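You operate a simulated robot arm through the tools that you are given. There is no shell and no other tool. Be economical: measure what you need, move in short steps, check, and stop when the job is done.

You are at the controls of a simulated robot arm. One attempt, no reset.

## Task
Pressure-test the red valve to about the test card's figure, then let the pressure off.
Fine: release knob shut, pump up, shut the teal cock and watch it stand four seconds; end with cock and release open, needle at zero. The bonnet nuts stay tight. Where these are worked on the way, their far stop is far enough and under half their travel is too little: release knob.
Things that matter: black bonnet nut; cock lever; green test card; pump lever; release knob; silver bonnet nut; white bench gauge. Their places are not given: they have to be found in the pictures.

Only the result counts: the job must be done as asked and must still hold three seconds after the hand-in. Knocking over, shifting, dropping, spilling or breaking anything else fails it.

## Robot
A 7-joint arm with a two-finger parallel gripper, fixed in place. Base frame: the origin is at the foot of the arm, x ahead of it, y to its left, z up; the work surface is at about z = 0. Units: mm, degrees, N and s.
With the tool pointing down near the work surface it reaches from about 240 to 620 mm from the base axis. Its first joint turns from -66.0 to 66.0 degrees. Payload 2.6 kg.
The TCP is the grasp point between the finger pads, 30 mm short of the fingertips. In the tool frame z runs along the fingers and y along their closing line. Largest opening 94 mm; finger width 28, thickness 10; the body of the gripper, 50 by 96 mm, starts 55 mm behind the TCP.
Orientation is that of the tool frame in the base frame, as a unit quaternion [w, x, y, z]. With the fingers straight down and closing along the base's y, the tool's x points along the base's -x, its y along +y and its z along -z.

## Interface
- The arm moves only by the tool arm_command. Its argument "targets" is text: rows parted by semicolons, each of 7 numbers parted by spaces: the shift along the tool's x, y, z in mm, then the turn, a rotation vector about the tool's x, y, z in rad, then the finger opening in mm, from 0 to 94. In form: tx ty tz wx wy wz gripper; .... A call has 1 to 20 rows; each row is the pose to reach, as a shift and turn from the pose commanded when the call began, along the tool's axes at that moment. A row lasts 0.2 s, in which the tool goes at most 50 mm and 8.6 degrees; a call with a longer step from one row to the next is refused whole, and so is a gripper value outside its range. Where a pose cannot be reached the arm comes as near as it can. A force on the tool above 40 N (or 10 N above the force at the start of the call, whichever is more), or a blocked arm, ends the call early, and 0.2 s more pass. Each finger travels about 72 mm/s and halts on what it meets, pressing with about 31 N; the grip force reading is that of the motor and also rises with nothing between the fingers. The clock runs only during rows and for 0.2 s after the last one: add rows that repeat a pose to give the fingers time. The reply holds the time, the measured pose of the TCP, the force on the tool along the base axes, the opening and the grip force, in the units named above and with some noise, with the torque about the TCP (base axes, N m) and any sound that the robot's microphone picked up.
- Cameras (640 x 400 px; columns grow to the right, rows downward): "scene" is fixed at [45.1, 437.1, 577.6]; the picture's right is [-0.69, -0.73, 0.00], its down [-0.32, 0.30, -0.90] and it looks along [0.65, -0.62, -0.44] (base axes); focal length 334 px, centre (320, 200). "wrist" rides on the gripper at [76, 14, -103] in the tool frame; the picture's right is [-0.18, 0.98, 0.00], its down [-0.75, -0.14, -0.64] and it looks along [-0.63, -0.12, 0.77] (tool axes); focal length 243 px, centre (320, 200).
- get_image(camera): a new picture of that camera. No time passes.
- measure_at(camera, pixels): for up to 12 pixels [column, row] of the newest picture of that camera ("zoom" is the newest enlarged one), the place [x, y, z] in the base frame of the surface seen there, good to about 2 mm. No time passes.
- zoom(camera, box): a new picture of the part [left, top, right, bottom] of that camera's present view, enlarged. No time passes.
- sign_off(): hands the job in; it is judged then, once.

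Work in short steps. Measure before you move; look again where a grasp or a placing could have gone wrong, and mend it. You have 80 turns and 54 pictures in all, those below and enlarged ones among them. Open the gripper and draw the arm clear of the work before you hand the job in, unless the task says otherwise; then end with one line.

The tools are called after "Request:" as a command line: name --argument value ..., lists and objects as JSON in quotes. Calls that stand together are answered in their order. arm_command: Moves the arm, as the interface text tells. Its arguments: {"type":"object","properties":{"targets":{"type":"string"}},"required":["targets"]} The other tools are called the same way: get_image (camera) takes a picture; measure_at (camera, pixels) gives the place of the surface under pixels of a picture; zoom (camera, box) takes an enlarged picture of a part of a camera's view; sign_off () hands the job in.

At the start:

```text
time_s: 0.0
ee_pos: [335.0, 61.7, 370.0]
ee_rot: [0.0, -0.001, 1.0, 0.0]
force: [0.2, -0.4, -0.9]
moment: [0.01, 0.03, -0.03]
width: 94.1
gripper_force: 0.0
```

scene: 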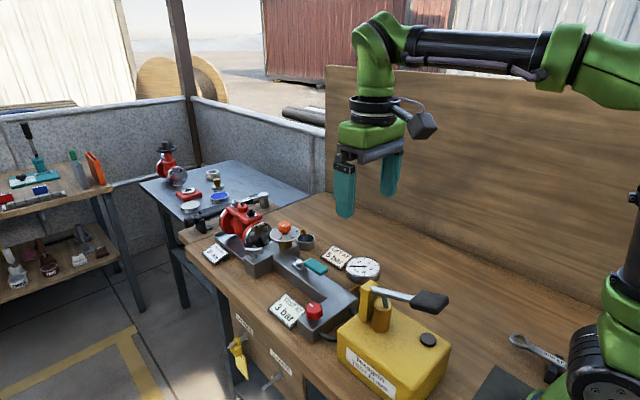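
wrist: 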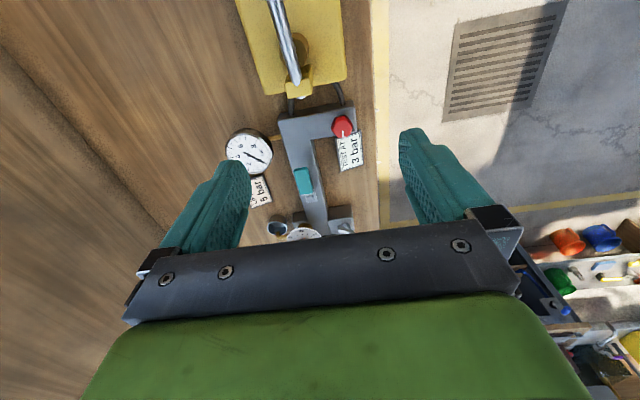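

The scene shows the bench with gauge (362,268), cards (287,310), (335,257), (215,253), red knob (314,310), teal cock (312,266), pump (390,330). I zoom in to read these.

Request:
zoom --camera "scene" --box '[190, 190, 350, 290]'

Request:
zoom --camera "scene" --box '[260, 240, 460, 365]'

```text
4.00 times, centred on (270, 240) of scene
```

zoom: 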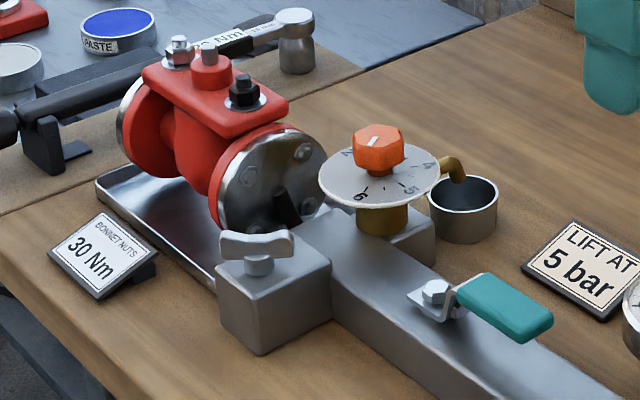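

```text
3.20 times, centred on (360, 302) of scene
```

zoom: 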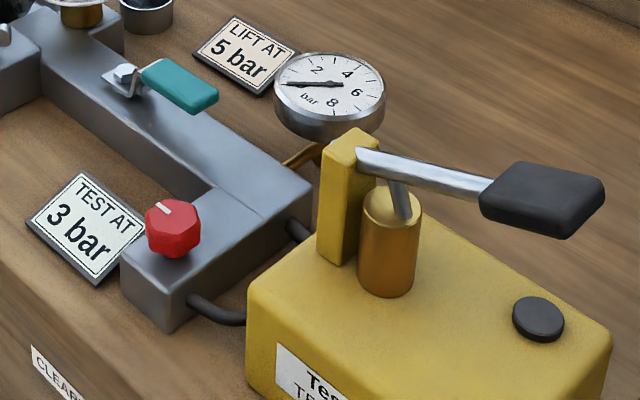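

The test card reads 3 bar, the gauge is at 0. I measure knob, cock, pump lever, gauge.

Request:
measure_at --camera "zoom" --pixels '[[172, 215], [163, 207], [172, 248], [148, 225], [198, 228], [125, 72], [160, 72], [205, 97], [370, 160], [480, 190], [500, 180], [590, 200]]'

Request:
measure_at --camera "scene" --pixels '[[314, 307], [285, 227], [362, 262], [430, 297], [445, 300], [416, 300], [370, 310], [350, 290], [430, 340], [235, 210], [255, 250], [305, 262]]'

Request:
zoom --camera "wrist" --box '[220, 0, 380, 240]'

```text
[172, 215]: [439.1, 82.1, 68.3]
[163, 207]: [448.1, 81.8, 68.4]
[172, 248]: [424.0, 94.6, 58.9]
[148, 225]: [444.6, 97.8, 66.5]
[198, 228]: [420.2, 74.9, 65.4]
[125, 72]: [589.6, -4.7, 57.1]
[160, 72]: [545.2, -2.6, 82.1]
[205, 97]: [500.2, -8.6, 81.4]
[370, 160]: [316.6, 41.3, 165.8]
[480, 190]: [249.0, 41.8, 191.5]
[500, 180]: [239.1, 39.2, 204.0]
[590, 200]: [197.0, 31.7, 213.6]
```

```text
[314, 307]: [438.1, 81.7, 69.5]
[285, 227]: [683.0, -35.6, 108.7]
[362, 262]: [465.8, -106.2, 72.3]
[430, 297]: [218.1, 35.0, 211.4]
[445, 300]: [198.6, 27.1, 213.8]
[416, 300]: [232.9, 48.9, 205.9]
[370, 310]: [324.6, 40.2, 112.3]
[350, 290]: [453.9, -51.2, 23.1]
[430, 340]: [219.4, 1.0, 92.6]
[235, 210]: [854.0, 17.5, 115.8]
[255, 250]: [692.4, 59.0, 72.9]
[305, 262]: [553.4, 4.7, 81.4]
```

```text
1.67 times, centred on (300, 120) of wrist
```

zoom: 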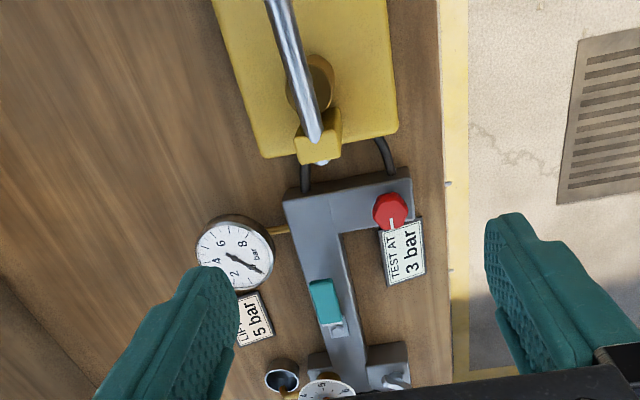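

Knob is about (435,84,69). I move the tool over it at safe height and look with the wrist camera.

Request:
arm_command --targets "-35 8 0 0 0 0 80; -70 16 0 0 0 0 80; -100 23 0 0 0 0 80; -100 23 45 0 0 0 80; -100 23 90 0 0 0 80; -100 23 135 0 0 0 80; -100 23 180 0 0 0 80; -100 23 200 0 0 0 80;-100 23 200 0 0 0 80"

Request:
get_image --camera "wrist"

Request:
zoom --camera "scene" --box '[240, 200, 440, 325]'

```text
time_s: 2.0
ee_pos: [436.0, 84.2, 169.2]
ee_rot: [0.0, 0.001, 1.0, 0.0]
force: [0.1, 0.3, -0.8]
moment: [-0.01, 0.0, 0.0]
width: 79.8
gripper_force: 0.0
```

```text
48 pictures are left
```

wrist: 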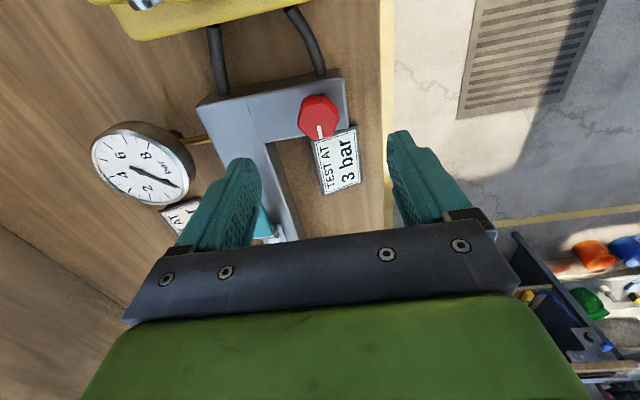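

```text
3.20 times, centred on (340, 262) of scene
```

zoom: 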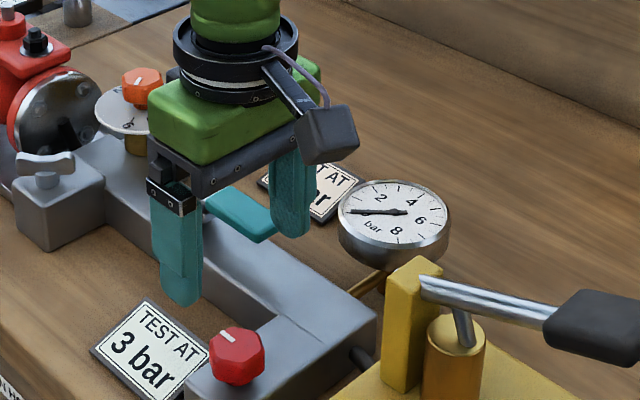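

Knob clear in wrist view at (318,116); I measure its edges and the block and card around it.

Request:
measure_at --camera "wrist" --pixels '[[320, 108], [301, 112], [335, 110], [318, 97], [319, 126], [320, 136], [290, 115], [342, 95], [330, 85], [322, 145], [355, 130], [270, 140]]'

```text
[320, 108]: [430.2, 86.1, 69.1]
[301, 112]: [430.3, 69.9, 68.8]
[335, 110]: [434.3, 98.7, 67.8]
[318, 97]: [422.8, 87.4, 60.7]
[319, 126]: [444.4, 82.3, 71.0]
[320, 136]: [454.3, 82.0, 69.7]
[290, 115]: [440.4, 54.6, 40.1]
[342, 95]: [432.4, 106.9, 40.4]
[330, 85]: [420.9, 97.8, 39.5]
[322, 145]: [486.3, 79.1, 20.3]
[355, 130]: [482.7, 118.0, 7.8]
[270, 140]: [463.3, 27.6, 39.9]
```

Knob centre ≈(436,84), top z 70, block top z 40. I descend to TCP z≈77 and close on it.

Request:
arm_command --targets "0 0 45 0 0 0 70; 0 0 80 0 0 0 60; 0 0 92 0 0 0 60; 0 0 92 0 0 0 60; 0 0 92 0 0 0 20; 0 0 92 0 0 0 20; 0 0 92 0 0 0 20;0 0 92 0 0 0 20"

```text
time_s: 3.8
ee_pos: [435.3, 81.1, 76.8]
ee_rot: [-0.002, 0.002, 1.0, -0.002]
force: [-5.2, -22.6, -1.3]
moment: [0.12, -0.27, -0.12]
width: 34.6
gripper_force: 45.2
```

Gripped at width 34.6, with a 22 N side force: knob centre is ~3 mm toward -y. I re-centre, then turn clockwise.

Request:
arm_command --targets "0 -3 0 0 0 0 20; 0 -3 0 0 0 0 20; 0 -3 0 0 0 0.13 20; 0 -3 0 0 0 0.26 20; 0 -3 0 0 0 0.39 20; 0 -3 0 0 0 0.52 20;0 -3 0 0 0 0.52 20"

Request:
zoom --camera "scene" --box '[240, 220, 400, 320]'

```text
time_s: 5.4
ee_pos: [435.3, 85.0, 78.0]
ee_rot: [0.001, 0.255, 0.967, 0.001]
force: [25.5, 11.5, -28.2]
moment: [-0.09, 0.21, 0.13]
width: 34.9
gripper_force: 45.0
```

```text
4.00 times, centred on (320, 270) of scene
```

zoom: 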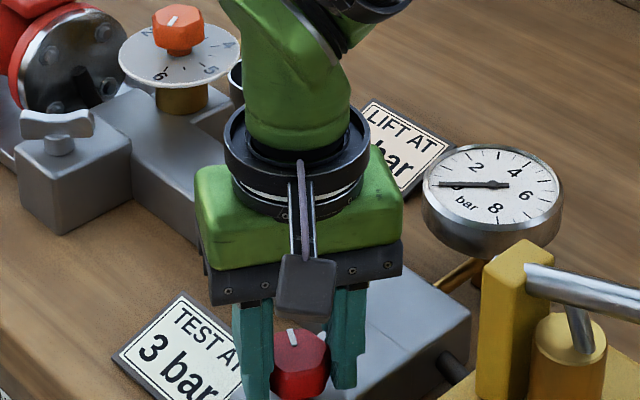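

Knob turned with the hand by ~30° (mark swung). Forces have built up, so I release and regrip at this angle to relax.

Request:
arm_command --targets "0 0 0 0 0 0 50; 0 0 0 0 0 0 50;0 0 0 0 0 0 50"

Request:
zoom --camera "scene" --box '[270, 270, 370, 332]'

```text
time_s: 6.2
ee_pos: [434.6, 81.3, 77.5]
ee_rot: [-0.001, 0.258, 0.966, -0.001]
force: [-1.1, 0.6, 0.1]
moment: [0.0, -0.03, -0.01]
width: 49.8
gripper_force: 0.0
```

```text
6.40 times, centred on (320, 301) of scene
```

zoom: 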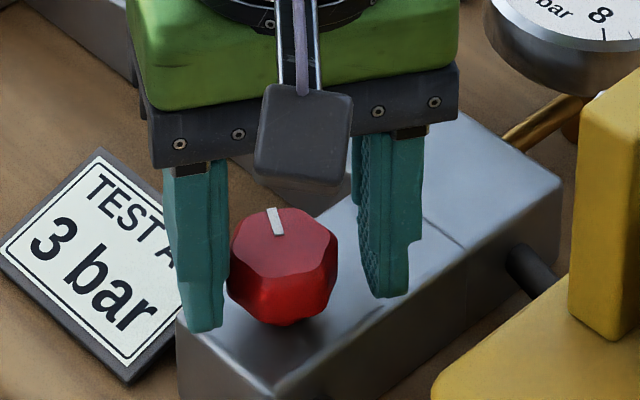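

Knob sits nearer the left finger; I measure it in this zoom.

Request:
measure_at --camera "zoom" --pixels '[[281, 238], [277, 212], [240, 245], [330, 250], [290, 268], [235, 270], [334, 275], [284, 300]]'

```text
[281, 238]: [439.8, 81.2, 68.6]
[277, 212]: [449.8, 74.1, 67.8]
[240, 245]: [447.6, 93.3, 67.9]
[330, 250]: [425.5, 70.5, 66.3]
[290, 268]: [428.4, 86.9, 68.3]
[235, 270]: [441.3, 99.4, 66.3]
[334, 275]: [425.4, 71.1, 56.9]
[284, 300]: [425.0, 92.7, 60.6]
```

Centre ≈(437,83); I shift to it, regrip and turn clockwise further.

Request:
arm_command --targets "-1 2.5 0 0 0 0 50; -1 2.5 0 0 0 0 20; -1 2.5 0 0 0 0 20; -1 2.5 0 0 0 0 20; -1 2.5 0 0 0 0 20"

```text
time_s: 7.4
ee_pos: [437.2, 84.4, 78.4]
ee_rot: [0.0, 0.257, 0.966, 0.0]
force: [-1.0, -0.5, 4.2]
moment: [-0.06, 0.2, 0.02]
width: 34.6
gripper_force: 45.2
```

Well centred now, low force. Turn clockwise 40° more.

Request:
arm_command --targets "0 0 0 0 0 0.14 20; 0 0 0 0 0 0.28 20; 0 0 0 0 0 0.42 20; 0 0 0 0 0 0.56 20; 0 0 0 0 0 0.7 20;0 0 0 0 0 0.7 20"

```text
time_s: 8.8
ee_pos: [438.8, 85.5, 77.8]
ee_rot: [0.001, 0.572, 0.82, 0.003]
force: [3.4, 1.2, -0.7]
moment: [-0.05, 0.61, 0.0]
width: 34.6
gripper_force: 45.5
stopped in row 6: the force on the tool passed its limit at 41 N (the readings are from after the stop); the commanded pose is now the measured one
```

Call stopped with 41 N around 70° total; maybe a stop. Look at the mark.

Request:
zoom --camera "scene" --box '[270, 255, 390, 330]'

```text
5.33 times, centred on (330, 292) of scene
```

zoom: 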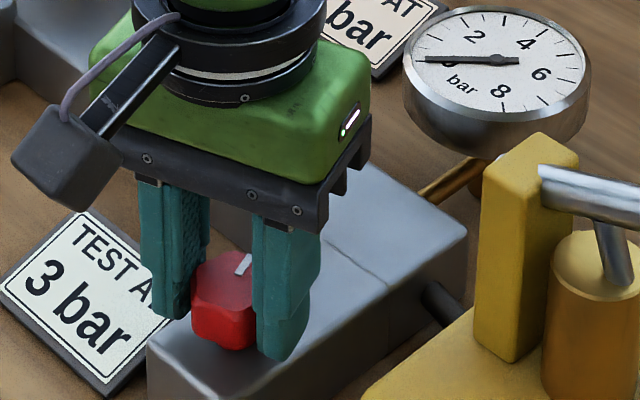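

Mark now points roughly to -y (≈75° turned). I try another 25° clockwise to see whether this is the stop.

Request:
arm_command --targets "0 0 0 0 0 0.1 20; 0 0 0 0 0 0.2 20; 0 0 0 0 0 0.3 20; 0 0 0 0 0 0.4 20"

```text
time_s: 9.8
ee_pos: [439.5, 84.3, 78.6]
ee_rot: [0.003, 0.724, 0.69, 0.004]
force: [30.0, 5.8, -20.7]
moment: [-0.85, 0.5, 0.1]
width: 34.9
gripper_force: 45.4
```

At 93°, forces are building again; release to relax and look.

Request:
arm_command --targets "0 0 0 0 0 0 50; 0 0 0 0 0 0 50"

Request:
zoom --camera "scene" --box '[270, 255, 390, 330]'

```text
time_s: 10.4
ee_pos: [438.0, 85.3, 79.5]
ee_rot: [0.002, 0.724, 0.69, 0.002]
force: [-0.1, 0.3, -0.4]
moment: [-0.01, -0.02, -0.02]
width: 50.1
gripper_force: 0.1
```

```text
5.33 times, centred on (330, 292) of scene
```

zoom: 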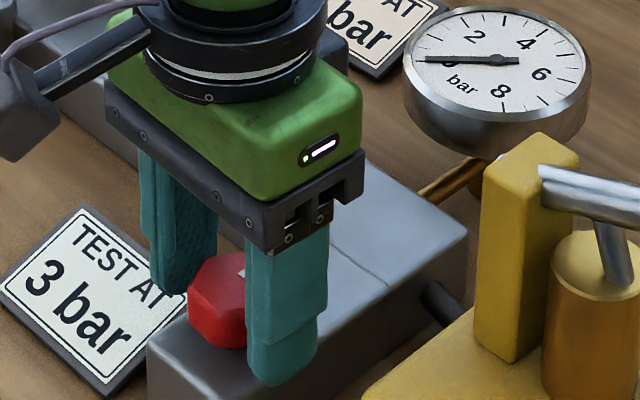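

Mark hidden by the finger; I raise the tool 60 mm and look.

Request:
arm_command --targets "0 0 -45 0 0 0 50; 0 0 -80 0 0 0 60"

Request:
zoom --camera "scene" --box '[270, 270, 370, 332]'

```text
time_s: 11.0
ee_pos: [439.1, 85.0, 158.5]
ee_rot: [0.002, 0.724, 0.69, 0.002]
force: [0.3, -0.7, -0.5]
moment: [-0.01, 0.02, 0.03]
width: 60.0
gripper_force: 0.0
```

```text
6.40 times, centred on (320, 301) of scene
```

zoom: 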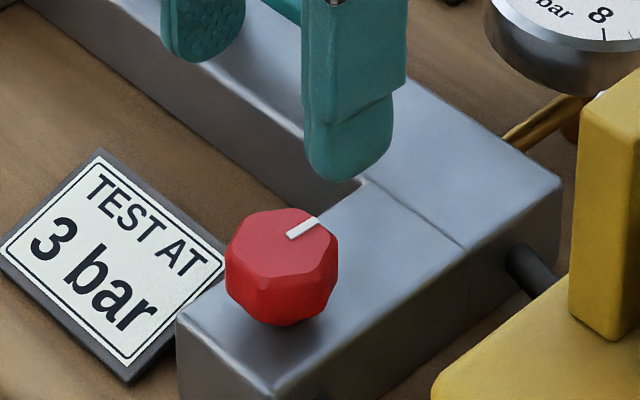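

I measure the mark's two ends and the knob's edges.

Request:
measure_at --camera "zoom" --pixels '[[288, 235], [318, 219], [280, 248], [230, 250], [334, 250], [280, 275], [275, 212], [305, 226]]'

```text
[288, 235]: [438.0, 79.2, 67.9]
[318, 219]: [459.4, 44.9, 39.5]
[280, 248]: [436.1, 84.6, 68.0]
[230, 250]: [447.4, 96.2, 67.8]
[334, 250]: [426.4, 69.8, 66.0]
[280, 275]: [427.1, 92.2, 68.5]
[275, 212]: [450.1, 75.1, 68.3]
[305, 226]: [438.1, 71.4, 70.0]
```

Mark points to -y: it has turned ~90° with the hand. I turn the hand back and regrip from 0° to test for more travel.

Request:
arm_command --targets "-1 -2 0 0 0 -0.14 60; -1 -2 0 0 0 -0.28 60; -1 -2 0 0 0 -0.42 60; -1 -2 0 0 0 -0.56 60; -1 -2 0 0 0 -0.7 60; -1 -2 0 0 0 -0.84 60; -1 -2 0 0 0 -0.98 60; -1 -2 0 0 0 -1.12 60; -1 -2 0 0 0 -1.26 60; -1 -2 0 0 0 -1.4 60; -1 -2 0 0 0 -1.54 60; -1 -2 0 0 0 -1.62 60; -1 -2 45 0 0 -1.62 60; -1 -2 80 0 0 -1.62 60; -1 -2 80 0 0 -1.62 60; -1 -2 80 0 0 -1.62 20;-1 -2 80 0 0 -1.62 20;-1 -2 80 0 0 -1.62 20"

```text
time_s: 14.8
ee_pos: [437.5, 82.0, 77.6]
ee_rot: [0.003, 0.0, 1.0, 0.0]
force: [-1.7, -18.5, -1.1]
moment: [-0.04, -0.15, -0.09]
width: 40.1
gripper_force: 44.9
```

Gripped (40 mm, across corners). Turn clockwise 40°.

Request:
arm_command --targets "0 -2 0 0 0 0 20; 0 -2 0 0 0 0.12 20; 0 -2 0 0 0 0.24 20; 0 -1 0 0 0 0.36 20; 0 -1 0 0 0 0.48 20; 0 -1 0 0 0 0.6 20; 0 -1 0 0 0 0.7 20"

Request:
zoom --camera "scene" --box '[270, 255, 390, 330]'

```text
time_s: 16.4
ee_pos: [435.7, 85.0, 79.2]
ee_rot: [0.003, 0.343, 0.939, 0.003]
force: [1.9, -1.2, -3.7]
moment: [-0.44, 0.18, 0.03]
width: 34.9
gripper_force: 44.8
```

```text
5.33 times, centred on (330, 292) of scene
```

zoom: 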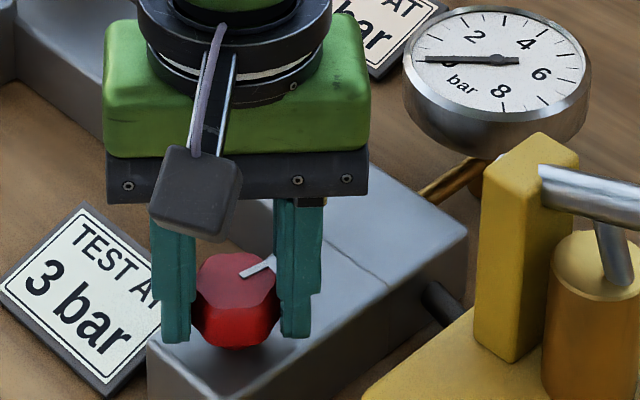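

Mark looks unchanged (slope same); the fingers settled on the flats at 40°. Turn 30° more to test the stop.

Request:
arm_command --targets "0 0 0 0 0 0.1 20; 0 0 0 0 0 0.2 20; 0 0 0 0 0 0.3 20; 0 0 0 0 0 0.4 20; 0 0 0 0 0 0.5 20"

Request:
zoom --camera "scene" --box '[270, 255, 390, 330]'

```text
time_s: 17.6
ee_pos: [437.3, 86.4, 78.9]
ee_rot: [0.003, 0.562, 0.827, 0.005]
force: [21.3, 22.7, -5.2]
moment: [-0.08, 0.06, 1.06]
width: 40.5
gripper_force: 45.5
```

```text
5.33 times, centred on (330, 292) of scene
```

zoom: 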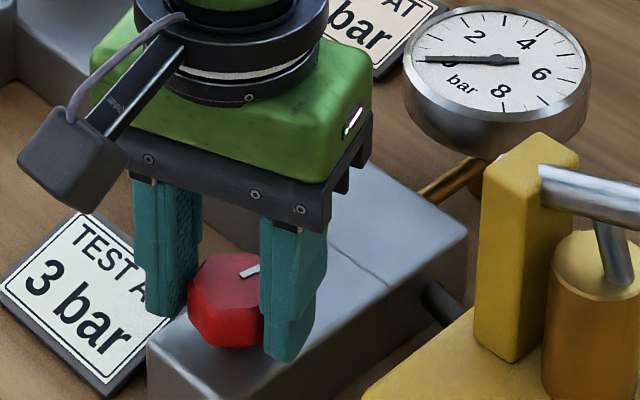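

The knob resists (1.06 Nm) and the fingers slip: it's at its shut stop. I open, lift, and turn the hand back.

Request:
arm_command --targets "0 0 0 0 0 0 60; 0 0 0 0 0 0 60; 0 0 -45 0 0 0 60; 0 0 -90 0 0 0 60; 0 0 -135 0 0 -0.14 30; 0 0 -180 0 0 -0.28 0; 0 0 -220 0 0 -0.42 0; 0 0 -250 0 0 -0.56 0; 0 0 -250 0 0 -0.7 0; 0 0 -250 0 0 -0.84 0; 0 0 -250 0 0 -0.98 0; 0 0 -250 0 0 -1.12 0; 0 0 -250 0 0 -1.19 0; 0 0 -250 0 0 -1.19 0"

Request:
get_image --camera "scene"

Request:
get_image --camera "wrist"

```text
time_s: 20.6
ee_pos: [435.3, 82.5, 327.8]
ee_rot: [0.003, 0.003, 1.0, 0.001]
force: [-1.0, -0.7, -0.6]
moment: [-0.03, 0.0, 0.02]
width: 0.0
gripper_force: 30.8
```

```text
39 pictures are left
```

scene: 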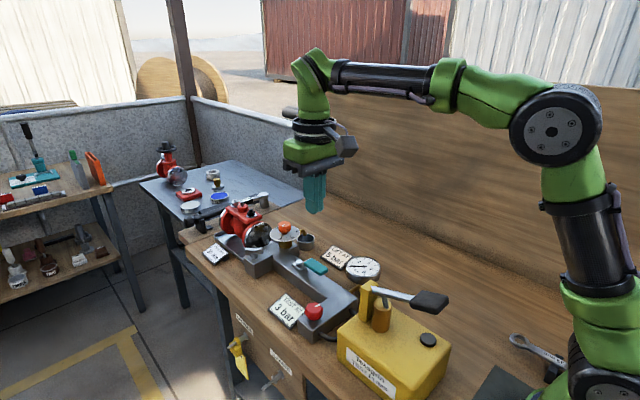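

```text
38 pictures are left
```

wrist: 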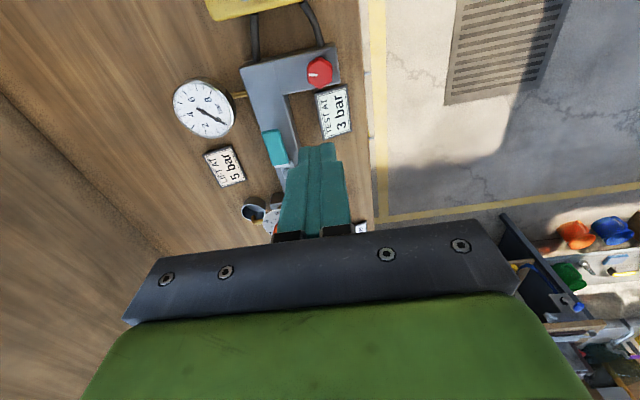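

Lever grip still at about (230,38,207). I go above it with closed fingers.

Request:
arm_command --targets "45 -10 0 0 0 0 0; 90 -20 0 0 0 0 0; 135 -30 0 0 0 0 0; 175 -40 0 0 0 0 0; 197 -44 0 0 0 0 0; 197 -44 40 0 0 0 0; 197 -44 60 0 0 0 0; 197 -44 60 0 0 0 0"

Request:
zoom --camera "scene" --box '[320, 200, 480, 350]'

```text
time_s: 22.4
ee_pos: [237.5, 41.1, 266.3]
ee_rot: [0.003, 0.004, 1.0, 0.001]
force: [-0.7, -0.4, -0.1]
moment: [0.02, 0.01, 0.02]
width: 0.1
gripper_force: 30.5
```

```text
2.67 times, centred on (400, 275) of scene
```

zoom: 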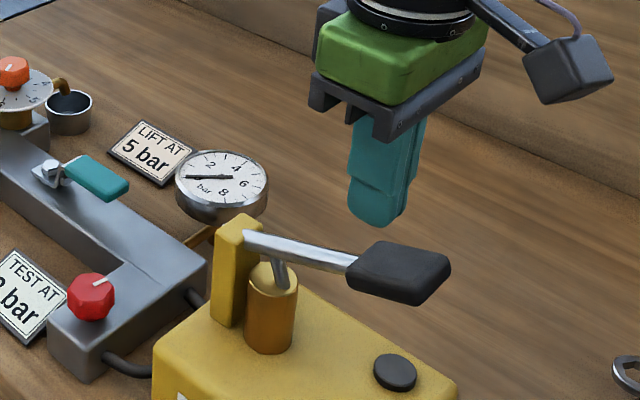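

I measure the lever grip and fingertip here.

Request:
measure_at --camera "zoom" --pixels '[[375, 222], [365, 270], [385, 245], [400, 262], [440, 260], [420, 280], [415, 296], [300, 250], [345, 262], [250, 238]]'

```text
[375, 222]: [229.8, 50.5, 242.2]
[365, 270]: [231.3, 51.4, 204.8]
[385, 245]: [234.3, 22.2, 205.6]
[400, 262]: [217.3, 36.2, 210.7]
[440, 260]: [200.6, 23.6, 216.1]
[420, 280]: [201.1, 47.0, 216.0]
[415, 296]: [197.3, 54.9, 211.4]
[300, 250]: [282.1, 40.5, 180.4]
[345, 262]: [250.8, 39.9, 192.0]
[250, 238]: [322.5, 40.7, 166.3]
```

Grip centre y≈38, top z≈206 under the fingers (tips at 236). I press down in steps.

Request:
arm_command --targets "0 -3 20 0 0 0 0; 0 -3 30 0 0 0 0; 0 -3 40 0 0 0 0; 0 -3 50 0 0 0 0; 0 -3 60 0 0 0 0"

Request:
zoom --camera "scene" --box '[320, 200, 480, 350]'

```text
time_s: 23.6
ee_pos: [238.8, 37.9, 205.8]
ee_rot: [0.003, 0.003, 1.0, 0.001]
force: [-2.0, 0.3, 0.7]
moment: [0.01, 0.02, -0.01]
width: 0.3
gripper_force: 31.5
```

```text
2.67 times, centred on (400, 275) of scene
```

zoom: 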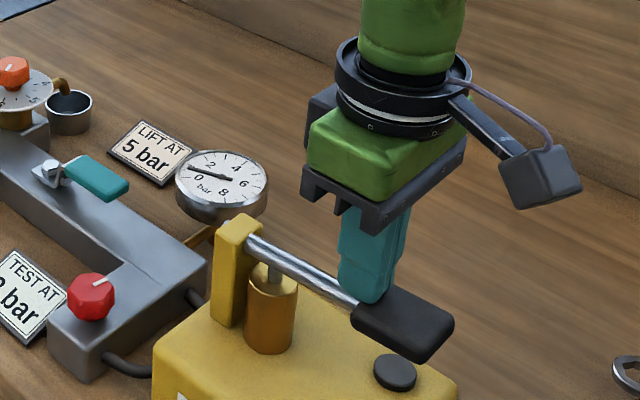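

Lever moves with almost no force and the gauge lifts to ~0.7. I continue down in small steps.

Request:
arm_command --targets "0 0 8 0 0 0 0; 0 0 16 0 0 0 0; 0 0 22 0 0 0 0;0 0 28 0 0 0 0"

Request:
zoom --camera "scene" --box '[320, 200, 480, 350]'

```text
time_s: 24.4
ee_pos: [238.4, 38.3, 190.6]
ee_rot: [0.004, 0.006, 1.0, 0.002]
force: [-7.3, -1.6, 14.9]
moment: [-0.15, 0.26, 0.04]
width: 0.2
gripper_force: 30.8
stopped in row 3: the force on the tool passed its limit at 56 N (the readings are from after the stop); the commanded pose is now the measured one
```

```text
2.67 times, centred on (400, 275) of scene
```

zoom: 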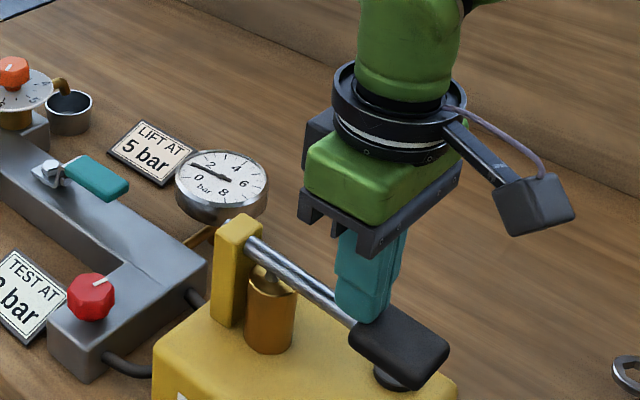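

Bottom stop at TCP z≈191; gauge about 1 bar. Now I lift and see if the lever returns and the pressure holds.

Request:
arm_command --targets "0 0 -25 0 0 0 0; 0 0 -50 0 0 0 0; 0 0 -52 0 0 0 0"

Request:
zoom --camera "scene" --box '[320, 200, 480, 350]'

```text
time_s: 25.2
ee_pos: [237.2, 38.6, 242.4]
ee_rot: [0.003, 0.005, 1.0, 0.001]
force: [-0.6, -0.8, 0.0]
moment: [0.0, 0.01, 0.0]
width: 0.0
gripper_force: 30.7
```

```text
2.67 times, centred on (400, 275) of scene
```

zoom: 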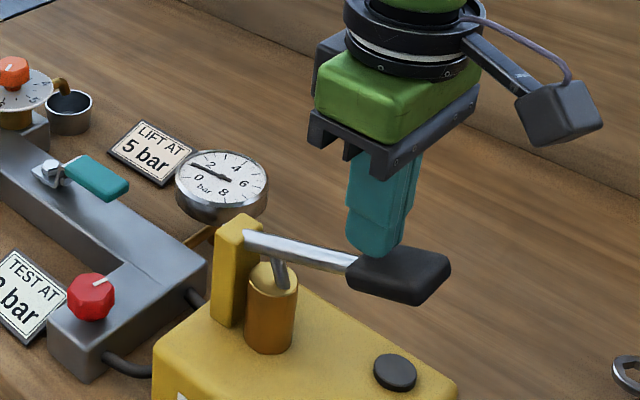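

Lever sprang back and pressure holds ~1 bar. Second stroke, stopping just above the bottom, then a check.

Request:
arm_command --targets "0 0 15 0 0 0 0; 0 0 27 0 0 0 0; 0 0 38 0 0 0 0; 0 0 46 0 0 0 0; 0 0 49 0 0 0 0; 0 0 25 0 0 0 0; 0 0 -2 0 0 0 0; 0 0 -2 0 0 0 0"

Request:
zoom --camera "scene" --box '[340, 240, 420, 290]'

```text
time_s: 27.0
ee_pos: [238.2, 39.1, 244.0]
ee_rot: [0.003, 0.005, 1.0, 0.001]
force: [-0.3, 0.2, 0.0]
moment: [0.02, -0.04, -0.01]
width: 0.1
gripper_force: 31.4
```

```text
8.00 times, centred on (380, 265) of scene
```

zoom: 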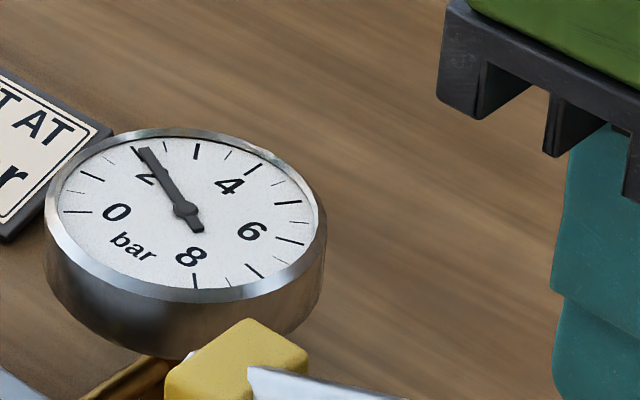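

Ticks put the needle at ≈2.1 bar. A third stroke of ~80 % should give 3; I press partly and read with the lever down.

Request:
arm_command --targets "0 0 15 0 0 0 0; 0 0 27 0 0 0 0; 0 0 37 0 0 0 0; 0 0 42 0 0 0 0;0 0 42 0 0 0 0"

Request:
zoom --camera "scene" --box '[340, 240, 420, 290]'

```text
time_s: 28.2
ee_pos: [238.7, 36.8, 202.1]
ee_rot: [0.003, 0.005, 1.0, 0.001]
force: [-0.7, 1.2, -0.1]
moment: [0.03, 0.1, -0.04]
width: 0.2
gripper_force: 31.0
```

```text
8.00 times, centred on (380, 265) of scene
```

zoom: 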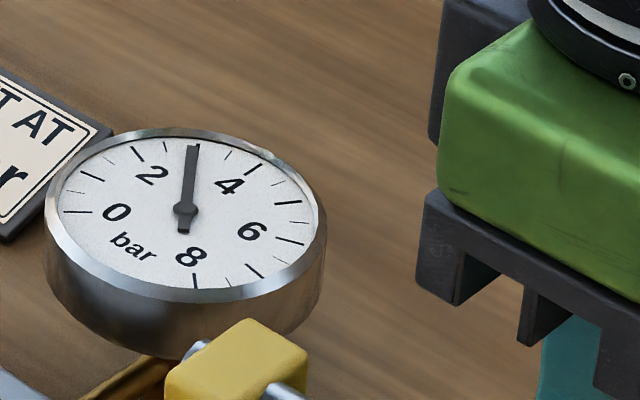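

Needle at ≈2.95 bar — good. I lift off and move above the teal cock.

Request:
arm_command --targets "0 0 -45 0 0 0 0; 0 0 -90 0 0 0 0; 0 0 -110 0 0 0 20; -45 -8 -110 0 0 0 50; -90 -16 -110 0 0 0 50; -135 -24 -110 0 0 0 50; -180 -32 -110 0 0 0 50; -225 -40 -110 0 0 0 50; -225 -40 -110 0 0 0 50"

Request:
get_image --camera "wrist"

Request:
zoom --camera "scene" --box '[270, 220, 400, 301]'

```text
time_s: 30.2
ee_pos: [461.5, -6.5, 314.0]
ee_rot: [0.004, 0.005, 1.0, 0.0]
force: [0.2, 0.4, -0.4]
moment: [-0.02, 0.0, 0.02]
width: 49.9
gripper_force: 0.1
```

```text
31 pictures are left
```

wrist: 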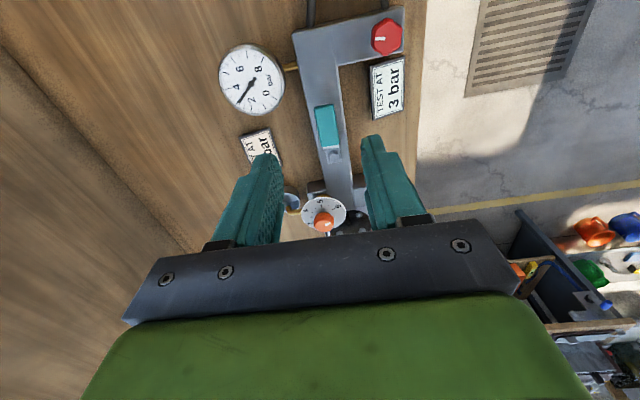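

```text
4.92 times, centred on (335, 260) of scene
```

zoom: 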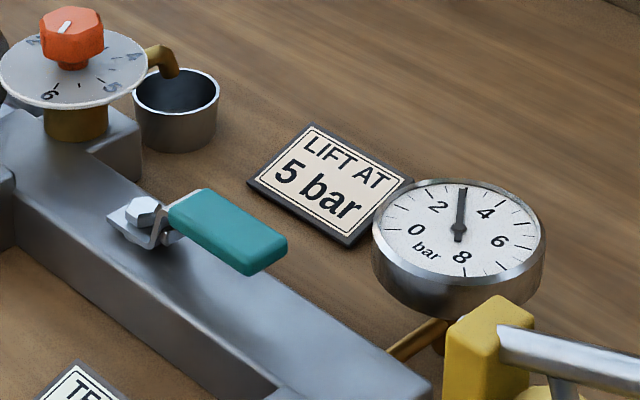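

Pressure holds at ~3. I measure the cock handle and its pivot bolt.

Request:
measure_at --camera "zoom" --pixels '[[143, 208], [115, 215], [165, 235], [205, 195], [180, 212], [280, 238], [250, 265], [225, 225], [268, 270], [150, 245], [100, 230], [165, 70]]'

Request:
zoom --camera "wrist" --box '[280, 80, 400, 240]'

```text
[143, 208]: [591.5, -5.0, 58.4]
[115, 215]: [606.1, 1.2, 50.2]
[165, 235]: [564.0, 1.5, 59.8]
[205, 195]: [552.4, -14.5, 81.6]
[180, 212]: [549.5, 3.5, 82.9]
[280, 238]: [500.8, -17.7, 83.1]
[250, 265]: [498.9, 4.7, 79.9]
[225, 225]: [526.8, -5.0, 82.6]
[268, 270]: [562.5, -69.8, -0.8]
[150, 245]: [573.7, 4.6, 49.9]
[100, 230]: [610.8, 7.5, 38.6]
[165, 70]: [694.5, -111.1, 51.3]
```

```text
2.50 times, centred on (340, 160) of wrist
```

zoom: 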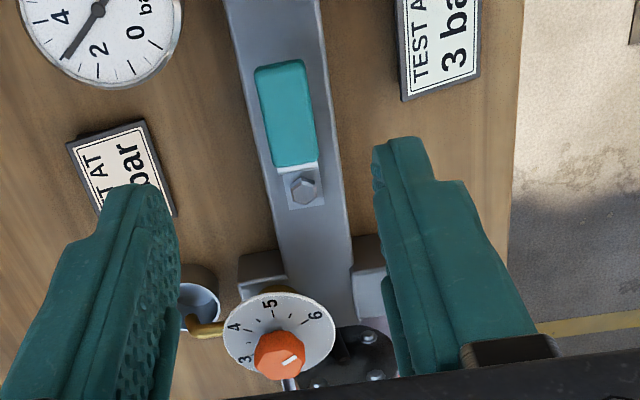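

Pivot ≈(592,-5), handle x 498–553, y centre -6, top z 82. I straddle the handle at (520,-6) with tips at z≈58.

Request:
arm_command --targets "-45 0 0 0 0 0 50; -58.5 0.5 40 0 0 0 50; -58.5 0.5 85 0 0 0 50; -58.5 0.5 130 0 0 0 50; -58.5 0.5 175 0 0 0 50; -58.5 0.5 200 0 0 0 50; -58.5 0.5 226 0 0 0 50; -58.5 0.5 226 0 0 0 34; -58.5 0.5 226 0 0 0 34"

Request:
zoom --camera "scene" --box '[230, 190, 390, 290]'

```text
time_s: 32.2
ee_pos: [523.0, -4.3, 88.9]
ee_rot: [0.004, 0.005, 1.0, 0.001]
force: [-0.1, -0.2, 0.4]
moment: [-0.02, 0.04, -0.01]
width: 34.2
gripper_force: 0.2
```

```text
4.00 times, centred on (310, 240) of scene
```

zoom: 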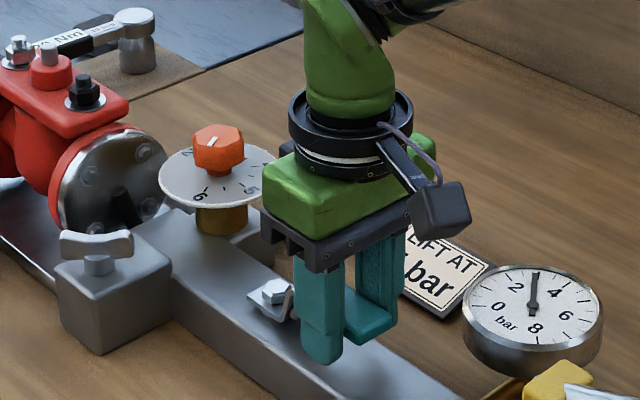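

Handle is straddled. I swing it clockwise along the arc for ~32°.

Request:
arm_command --targets "-0.7 9.8 0 0 0 0.14 34; -2.7 19.3 0 0 0 0.28 34; -6.1 28.5 0 0 0 0.42 34; -10.7 37.2 0 0 0 0.56 34"

Request:
zoom --camera "scene" --box '[230, 190, 390, 290]'

```text
time_s: 33.2
ee_pos: [533.5, 33.1, 89.0]
ee_rot: [0.002, 0.282, 0.959, 0.002]
force: [0.3, -0.4, -0.8]
moment: [-0.01, -0.01, 0.0]
width: 34.9
gripper_force: 0.4
```

```text
4.00 times, centred on (310, 240) of scene
```

zoom: 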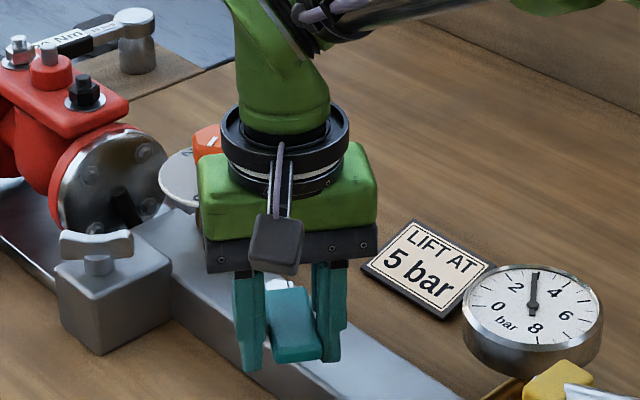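

It follows freely. I continue toward 90°.

Request:
arm_command --targets "-0.7 9.8 0 0 0 0.14 34; -2.7 19.3 0 0 0 0.28 34; -6.1 28.5 0 0 0 0.42 34; -10.7 37.2 0 0 0 0.56 34; -16.5 45.1 0 0 0 0.7 34; -23.3 52.1 0 0 0 0.84 34; -31 58.1 0 0 0 0.98 34; -36.9 61.7 0 0 0 1.08 34;-36.9 61.7 0 0 0 1.08 34"

Request:
zoom --camera "scene" --box '[230, 190, 390, 290]'

Request:
get_image --camera "wrist"

```text
time_s: 35.2
ee_pos: [598.8, 66.2, 88.6]
ee_rot: [0.001, 0.735, 0.678, 0.003]
force: [-4.1, 0.2, -0.1]
moment: [-0.02, 0.07, 0.07]
width: 36.3
gripper_force: 2.3
```

```text
4.00 times, centred on (310, 240) of scene
```

zoom: 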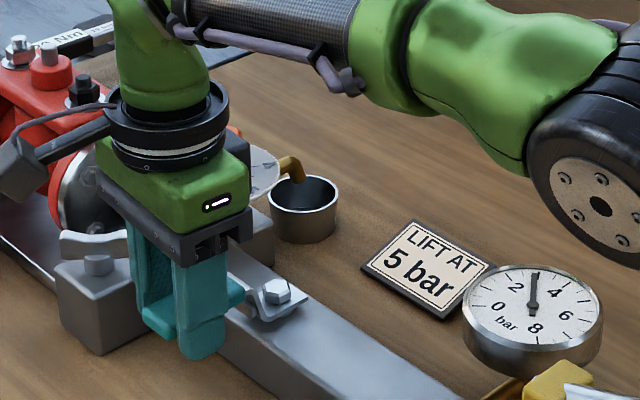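

```text
25 pictures are left
```

wrist: 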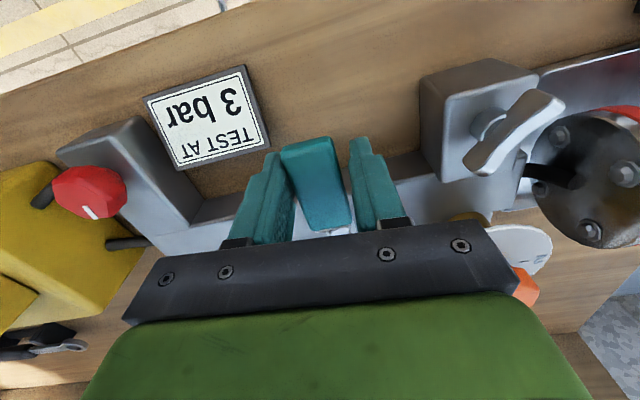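

Handle seems about perpendicular, with a 4 N resistance; I nudge a little more to make sure it's at its shut stop.

Request:
arm_command --targets "0 3 0 0 0 0 34; 0 6 0 0 0 0.04 34; 0 6 0 0 0 0.04 34"

Request:
measure_at --camera "wrist" --pixels '[[308, 140], [285, 150], [332, 145], [298, 220], [348, 220], [335, 232]]'

```text
time_s: 36.0
ee_pos: [602.6, 64.1, 87.6]
ee_rot: [0.0, 0.748, 0.663, 0.002]
force: [-24.4, -3.2, 5.0]
moment: [0.22, 0.51, 0.49]
width: 47.3
gripper_force: 11.8
```

```text
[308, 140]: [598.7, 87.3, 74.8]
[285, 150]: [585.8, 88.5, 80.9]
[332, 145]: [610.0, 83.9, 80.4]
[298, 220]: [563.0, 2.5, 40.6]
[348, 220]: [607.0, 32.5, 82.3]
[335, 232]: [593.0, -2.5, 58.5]
```

Firm stop (24 N): cock shut. I back off a few mm and wait over four seconds.

Request:
arm_command --targets "0 -7 0 0 0 0 38; 0 -7 0 0 0 0 38; 0 -7 0 0 0 0 38; 0 -7 0 0 0 0 38; 0 -7 0 0 0 0 38; 0 -7 0 0 0 0 38; 0 -7 0 0 0 0 38; 0 -7 0 0 0 0 38; 0 -7 0 0 0 0 38; 0 -7 0 0 0 0 38; 0 -7 0 0 0 0 38; 0 -7 0 0 0 0 38; 0 -7 0 0 0 0 38; 0 -7 0 0 0 0 38; 0 -7 0 0 0 0 38; 0 -7 0 0 0 0 38; 0 -7 0 0 0 0 38; 0 -7 0 0 0 0 38; 0 -7 0 0 0 0 38; 0 -7 0 0 0 0 38"

Request:
zoom --camera "scene" --box '[230, 190, 390, 290]'

```text
time_s: 40.2
ee_pos: [596.6, 64.7, 89.1]
ee_rot: [0.002, 0.748, 0.664, 0.003]
force: [-0.2, 0.0, -1.0]
moment: [-0.02, 0.0, 0.0]
width: 38.0
gripper_force: 0.1
```

```text
4.00 times, centred on (310, 240) of scene
```

zoom: 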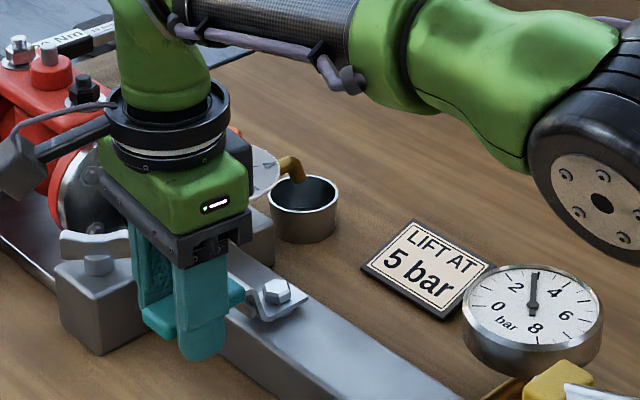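

Gauge still stands at 3 after more than four seconds. I wait another second, then swing the cock back open.

Request:
arm_command --targets "0 0 0 0 0 0 38; 0 0 0 0 0 0 38; 0 0 0 0 0 0 38; 0 0 0 0 0 0 38; 0 0 0 0 0 0 36; -0.7 -9.8 0 0 0 -0.14 36; -2.7 -19.3 0 0 0 -0.28 36; -6.1 -28.5 0 0 0 -0.42 36; -10.7 -37.2 0 0 0 -0.56 36; -16.5 -45.1 0 0 0 -0.7 36; -23.3 -52.1 0 0 0 -0.84 36; -31 -58.1 0 0 0 -0.98 36; -39.5 -63 0 0 0 -1.12 36; -48.6 -66.6 0 0 0 -1.26 36; -58.1 -69 0 0 0 -1.4 36; -67.8 -70 0 0 0 -1.54 36; -77.6 -69.6 0 0 0 -1.68 36; -80 -69.3 0 0 0 -1.71 36;-80 -69.3 0 0 0 -1.71 36"

Request:
zoom --camera "scene" --box '[230, 190, 390, 290]'

```text
time_s: 44.2
ee_pos: [518.2, -6.1, 88.4]
ee_rot: [0.003, -0.01, 1.0, 0.0]
force: [0.3, 0.0, -0.1]
moment: [0.0, 0.0, 0.03]
width: 36.3
gripper_force: 0.1
```

```text
4.00 times, centred on (310, 240) of scene
```

zoom: 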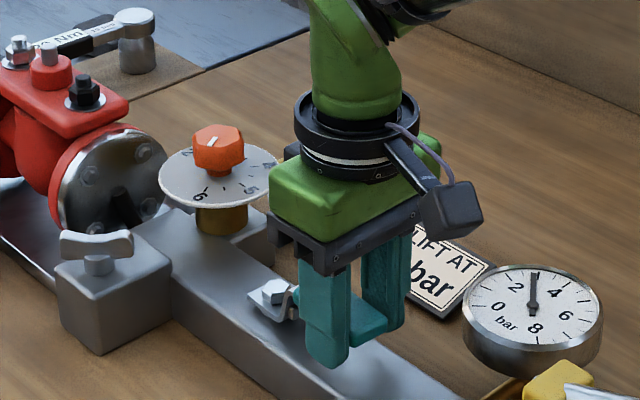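

Handle nearly back, resting on the near finger; I push 7 mm more to reach its open stop.

Request:
arm_command --targets "0 -4 0 0 0 0 36; 0 -7 0 0 0 0 36; 0 -10 0 0 0 0 36;0 -10 0 0 0 0 36"

```text
time_s: 45.2
ee_pos: [517.7, -13.3, 88.8]
ee_rot: [0.003, -0.01, 1.0, 0.002]
force: [-2.8, 8.4, 0.5]
moment: [0.02, 0.05, -0.06]
width: 41.2
gripper_force: 4.8
```

Force builds: open stop reached. Back off, open and lift, then look.

Request:
arm_command --targets "0 6 0 0 0 0 45; 0 6 0 0 0 0 50; 0 6 -40 0 0 0 60; 0 6 -80 0 0 0 60; 45 6 -100 0 0 0 60; 80 45 -100 0 0 0 60; 80 90 -100 0 0 0 60; 80 92 -100 0 0 0 60"

Request:
zoom --camera "scene" --box '[230, 200, 400, 330]'

Request:
get_image --camera "wrist"

```text
refused: row 6 steps farther than a row can; nothing moved
```

```text
3.08 times, centred on (315, 265) of scene
```

zoom: 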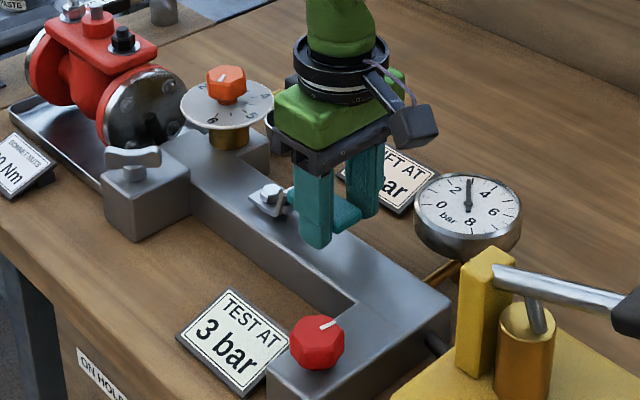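

```text
21 pictures are left
```

wrist: 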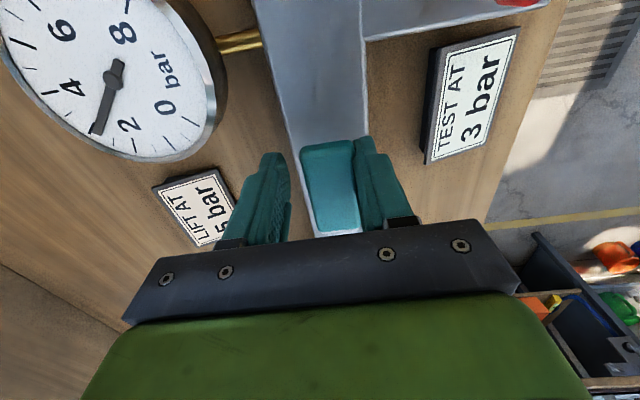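

Redo with smaller steps, also turning the hand ~95° above the knob.

Request:
arm_command --targets "0 6 0 0 0 0 45; 0 6 0 0 0 0 50; 0 6 -40 0 0 0 60; 0 6 -80 0 0 0 60; 30 25 -100 0 0 0.14 60; 55 50 -100 0 0 0.28 60; 75 75 -100 0 0 0.42 60; 81 99 -100 0 0 0.56 60; 81 99 -100 0 0 0.7 60; 81 99 -100 0 0 0.84 60; 81 99 -100 0 0 0.98 60; 81 99 -100 0 0 1.12 60; 81 99 -100 0 0 1.26 60; 81 99 -100 0 0 1.4 60; 81 99 -100 0 0 1.54 60; 81 99 -100 0 0 1.66 60; 81 99 -100 0 0 1.66 60"

Request:
zoom --camera "scene" --box '[230, 200, 400, 330]'

```text
time_s: 48.8
ee_pos: [435.4, 80.8, 188.5]
ee_rot: [0.001, 0.732, 0.682, 0.004]
force: [-0.4, 0.5, -0.5]
moment: [0.0, 0.02, 0.01]
width: 59.9
gripper_force: 0.1
```

```text
3.08 times, centred on (315, 265) of scene
```

zoom: 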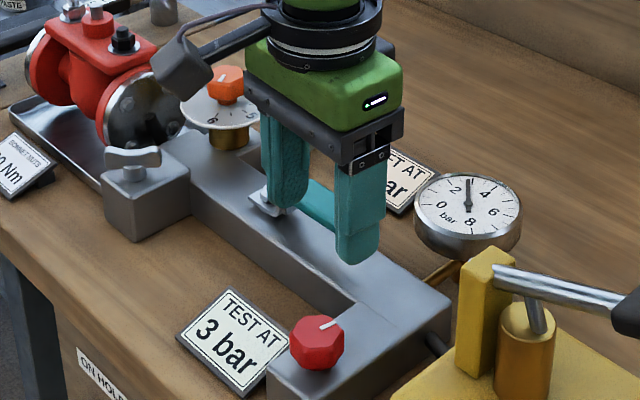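

Pressure still 3. I descend over the knob and grip its flats.

Request:
arm_command --targets "3 2 40 0 0 0 60; 3 2 80 0 0 0 60; 3 2 110.5 0 0 0 60; 3 2 110.5 0 0 0 60; 3 2 110.5 0 0 0 20; 3 2 110.5 0 0 0 20; 3 2 110.5 0 0 0 20"

```text
time_s: 50.4
ee_pos: [440.4, 84.7, 78.6]
ee_rot: [0.003, 0.73, 0.683, 0.005]
force: [23.5, 3.8, -12.7]
moment: [0.56, 0.23, 0.07]
width: 34.8
gripper_force: 45.1
```

Gripped on flats (34.8). I re-centre 2.5 mm and turn counter-clockwise 45°.

Request:
arm_command --targets "0 2.5 0 0 0 0 20; 0 2.5 0 0 0 0 20; 0 2.5 0 0 0 -0.14 20; 0 2.5 0 0 0 -0.28 20; 0 2.5 0 0 0 -0.42 20; 0 2.5 0 0 0 -0.56 20; 0 2.5 0 0 0 -0.7 20; 0 2.5 0 0 0 -0.8 20"

Request:
zoom --camera "scene" --box '[270, 240, 400, 330]'

```text
time_s: 51.8
ee_pos: [438.1, 85.6, 77.0]
ee_rot: [-0.001, 0.521, 0.853, 0.002]
force: [-2.3, 0.1, 3.6]
moment: [-0.13, -0.15, -0.01]
width: 34.9
gripper_force: 44.6
stopped in row 7: the force on the tool passed its limit at 41 N (the readings are from after the stop); the commanded pose is now the measured one
```

```text
4.44 times, centred on (335, 285) of scene
```

zoom: 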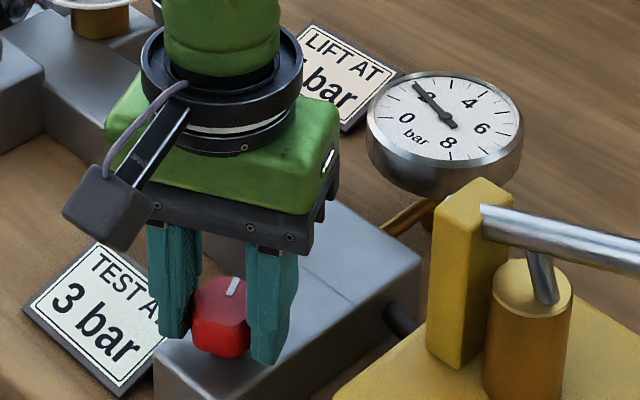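

Pressure is falling (≈1.9) and the knob has turned back ~30°. Continue counter-clockwise.

Request:
arm_command --targets "0 0 0 0 0 -0.14 20; 0 0 0 0 0 -0.28 20; 0 0 0 0 0 -0.42 20; 0 0 0 0 0 -0.5 20"

```text
time_s: 52.8
ee_pos: [437.6, 83.1, 77.7]
ee_rot: [-0.004, 0.294, 0.956, 0.001]
force: [-29.8, -10.0, 24.1]
moment: [-0.89, -0.25, -0.09]
width: 34.8
gripper_force: 44.8
```

Hand at 34°; forces built up, so I relax the grip, regrip, and go on.

Request:
arm_command --targets "0 0 0 0 0 0 45; 0 0 0 0 0 0 45; 0 0 0 0 0 0 20; 0 0 0 0 0 0 20; 0 0 0 0 0 -0.14 20; 0 0 0 0 0 -0.28 20; 0 0 0 0 0 -0.42 20; 0 0 0 0 0 -0.56 20"

Request:
zoom --camera "scene" --box '[270, 240, 400, 330]'

```text
time_s: 54.6
ee_pos: [437.3, 82.8, 76.9]
ee_rot: [-0.002, 0.018, 1.0, 0.0]
force: [-23.3, -24.8, 6.1]
moment: [-0.32, -0.44, -0.07]
width: 34.8
gripper_force: 44.7
```

```text
4.44 times, centred on (335, 285) of scene
```

zoom: 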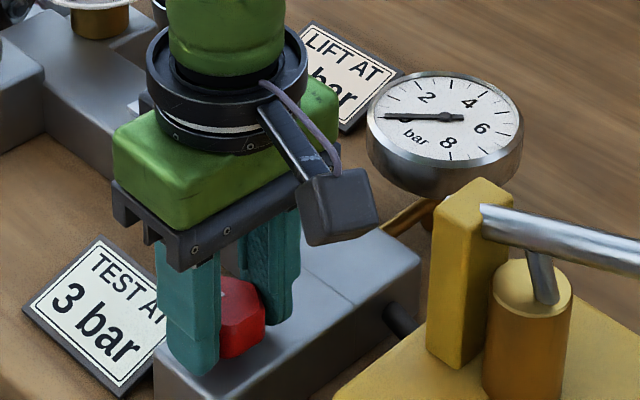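

Needle is at zero. I relax and try a further 25° counter-clockwise to see whether this is the open stop.

Request:
arm_command --targets "0 0 0 0 0 0 45; 0 0 0 0 0 0 45; 0 0 0 0 0 0 20; 0 0 0 0 0 0 20; 0 0 0 0 0 -0.14 20; 0 0 0 0 0 -0.28 20; 0 0 0 0 0 -0.42 20"

```text
time_s: 56.2
ee_pos: [438.7, 80.2, 76.3]
ee_rot: [0.0, -0.188, 0.982, 0.0]
force: [-2.0, -23.1, 5.7]
moment: [-0.38, 0.02, -1.2]
width: 39.8
gripper_force: 44.9
```

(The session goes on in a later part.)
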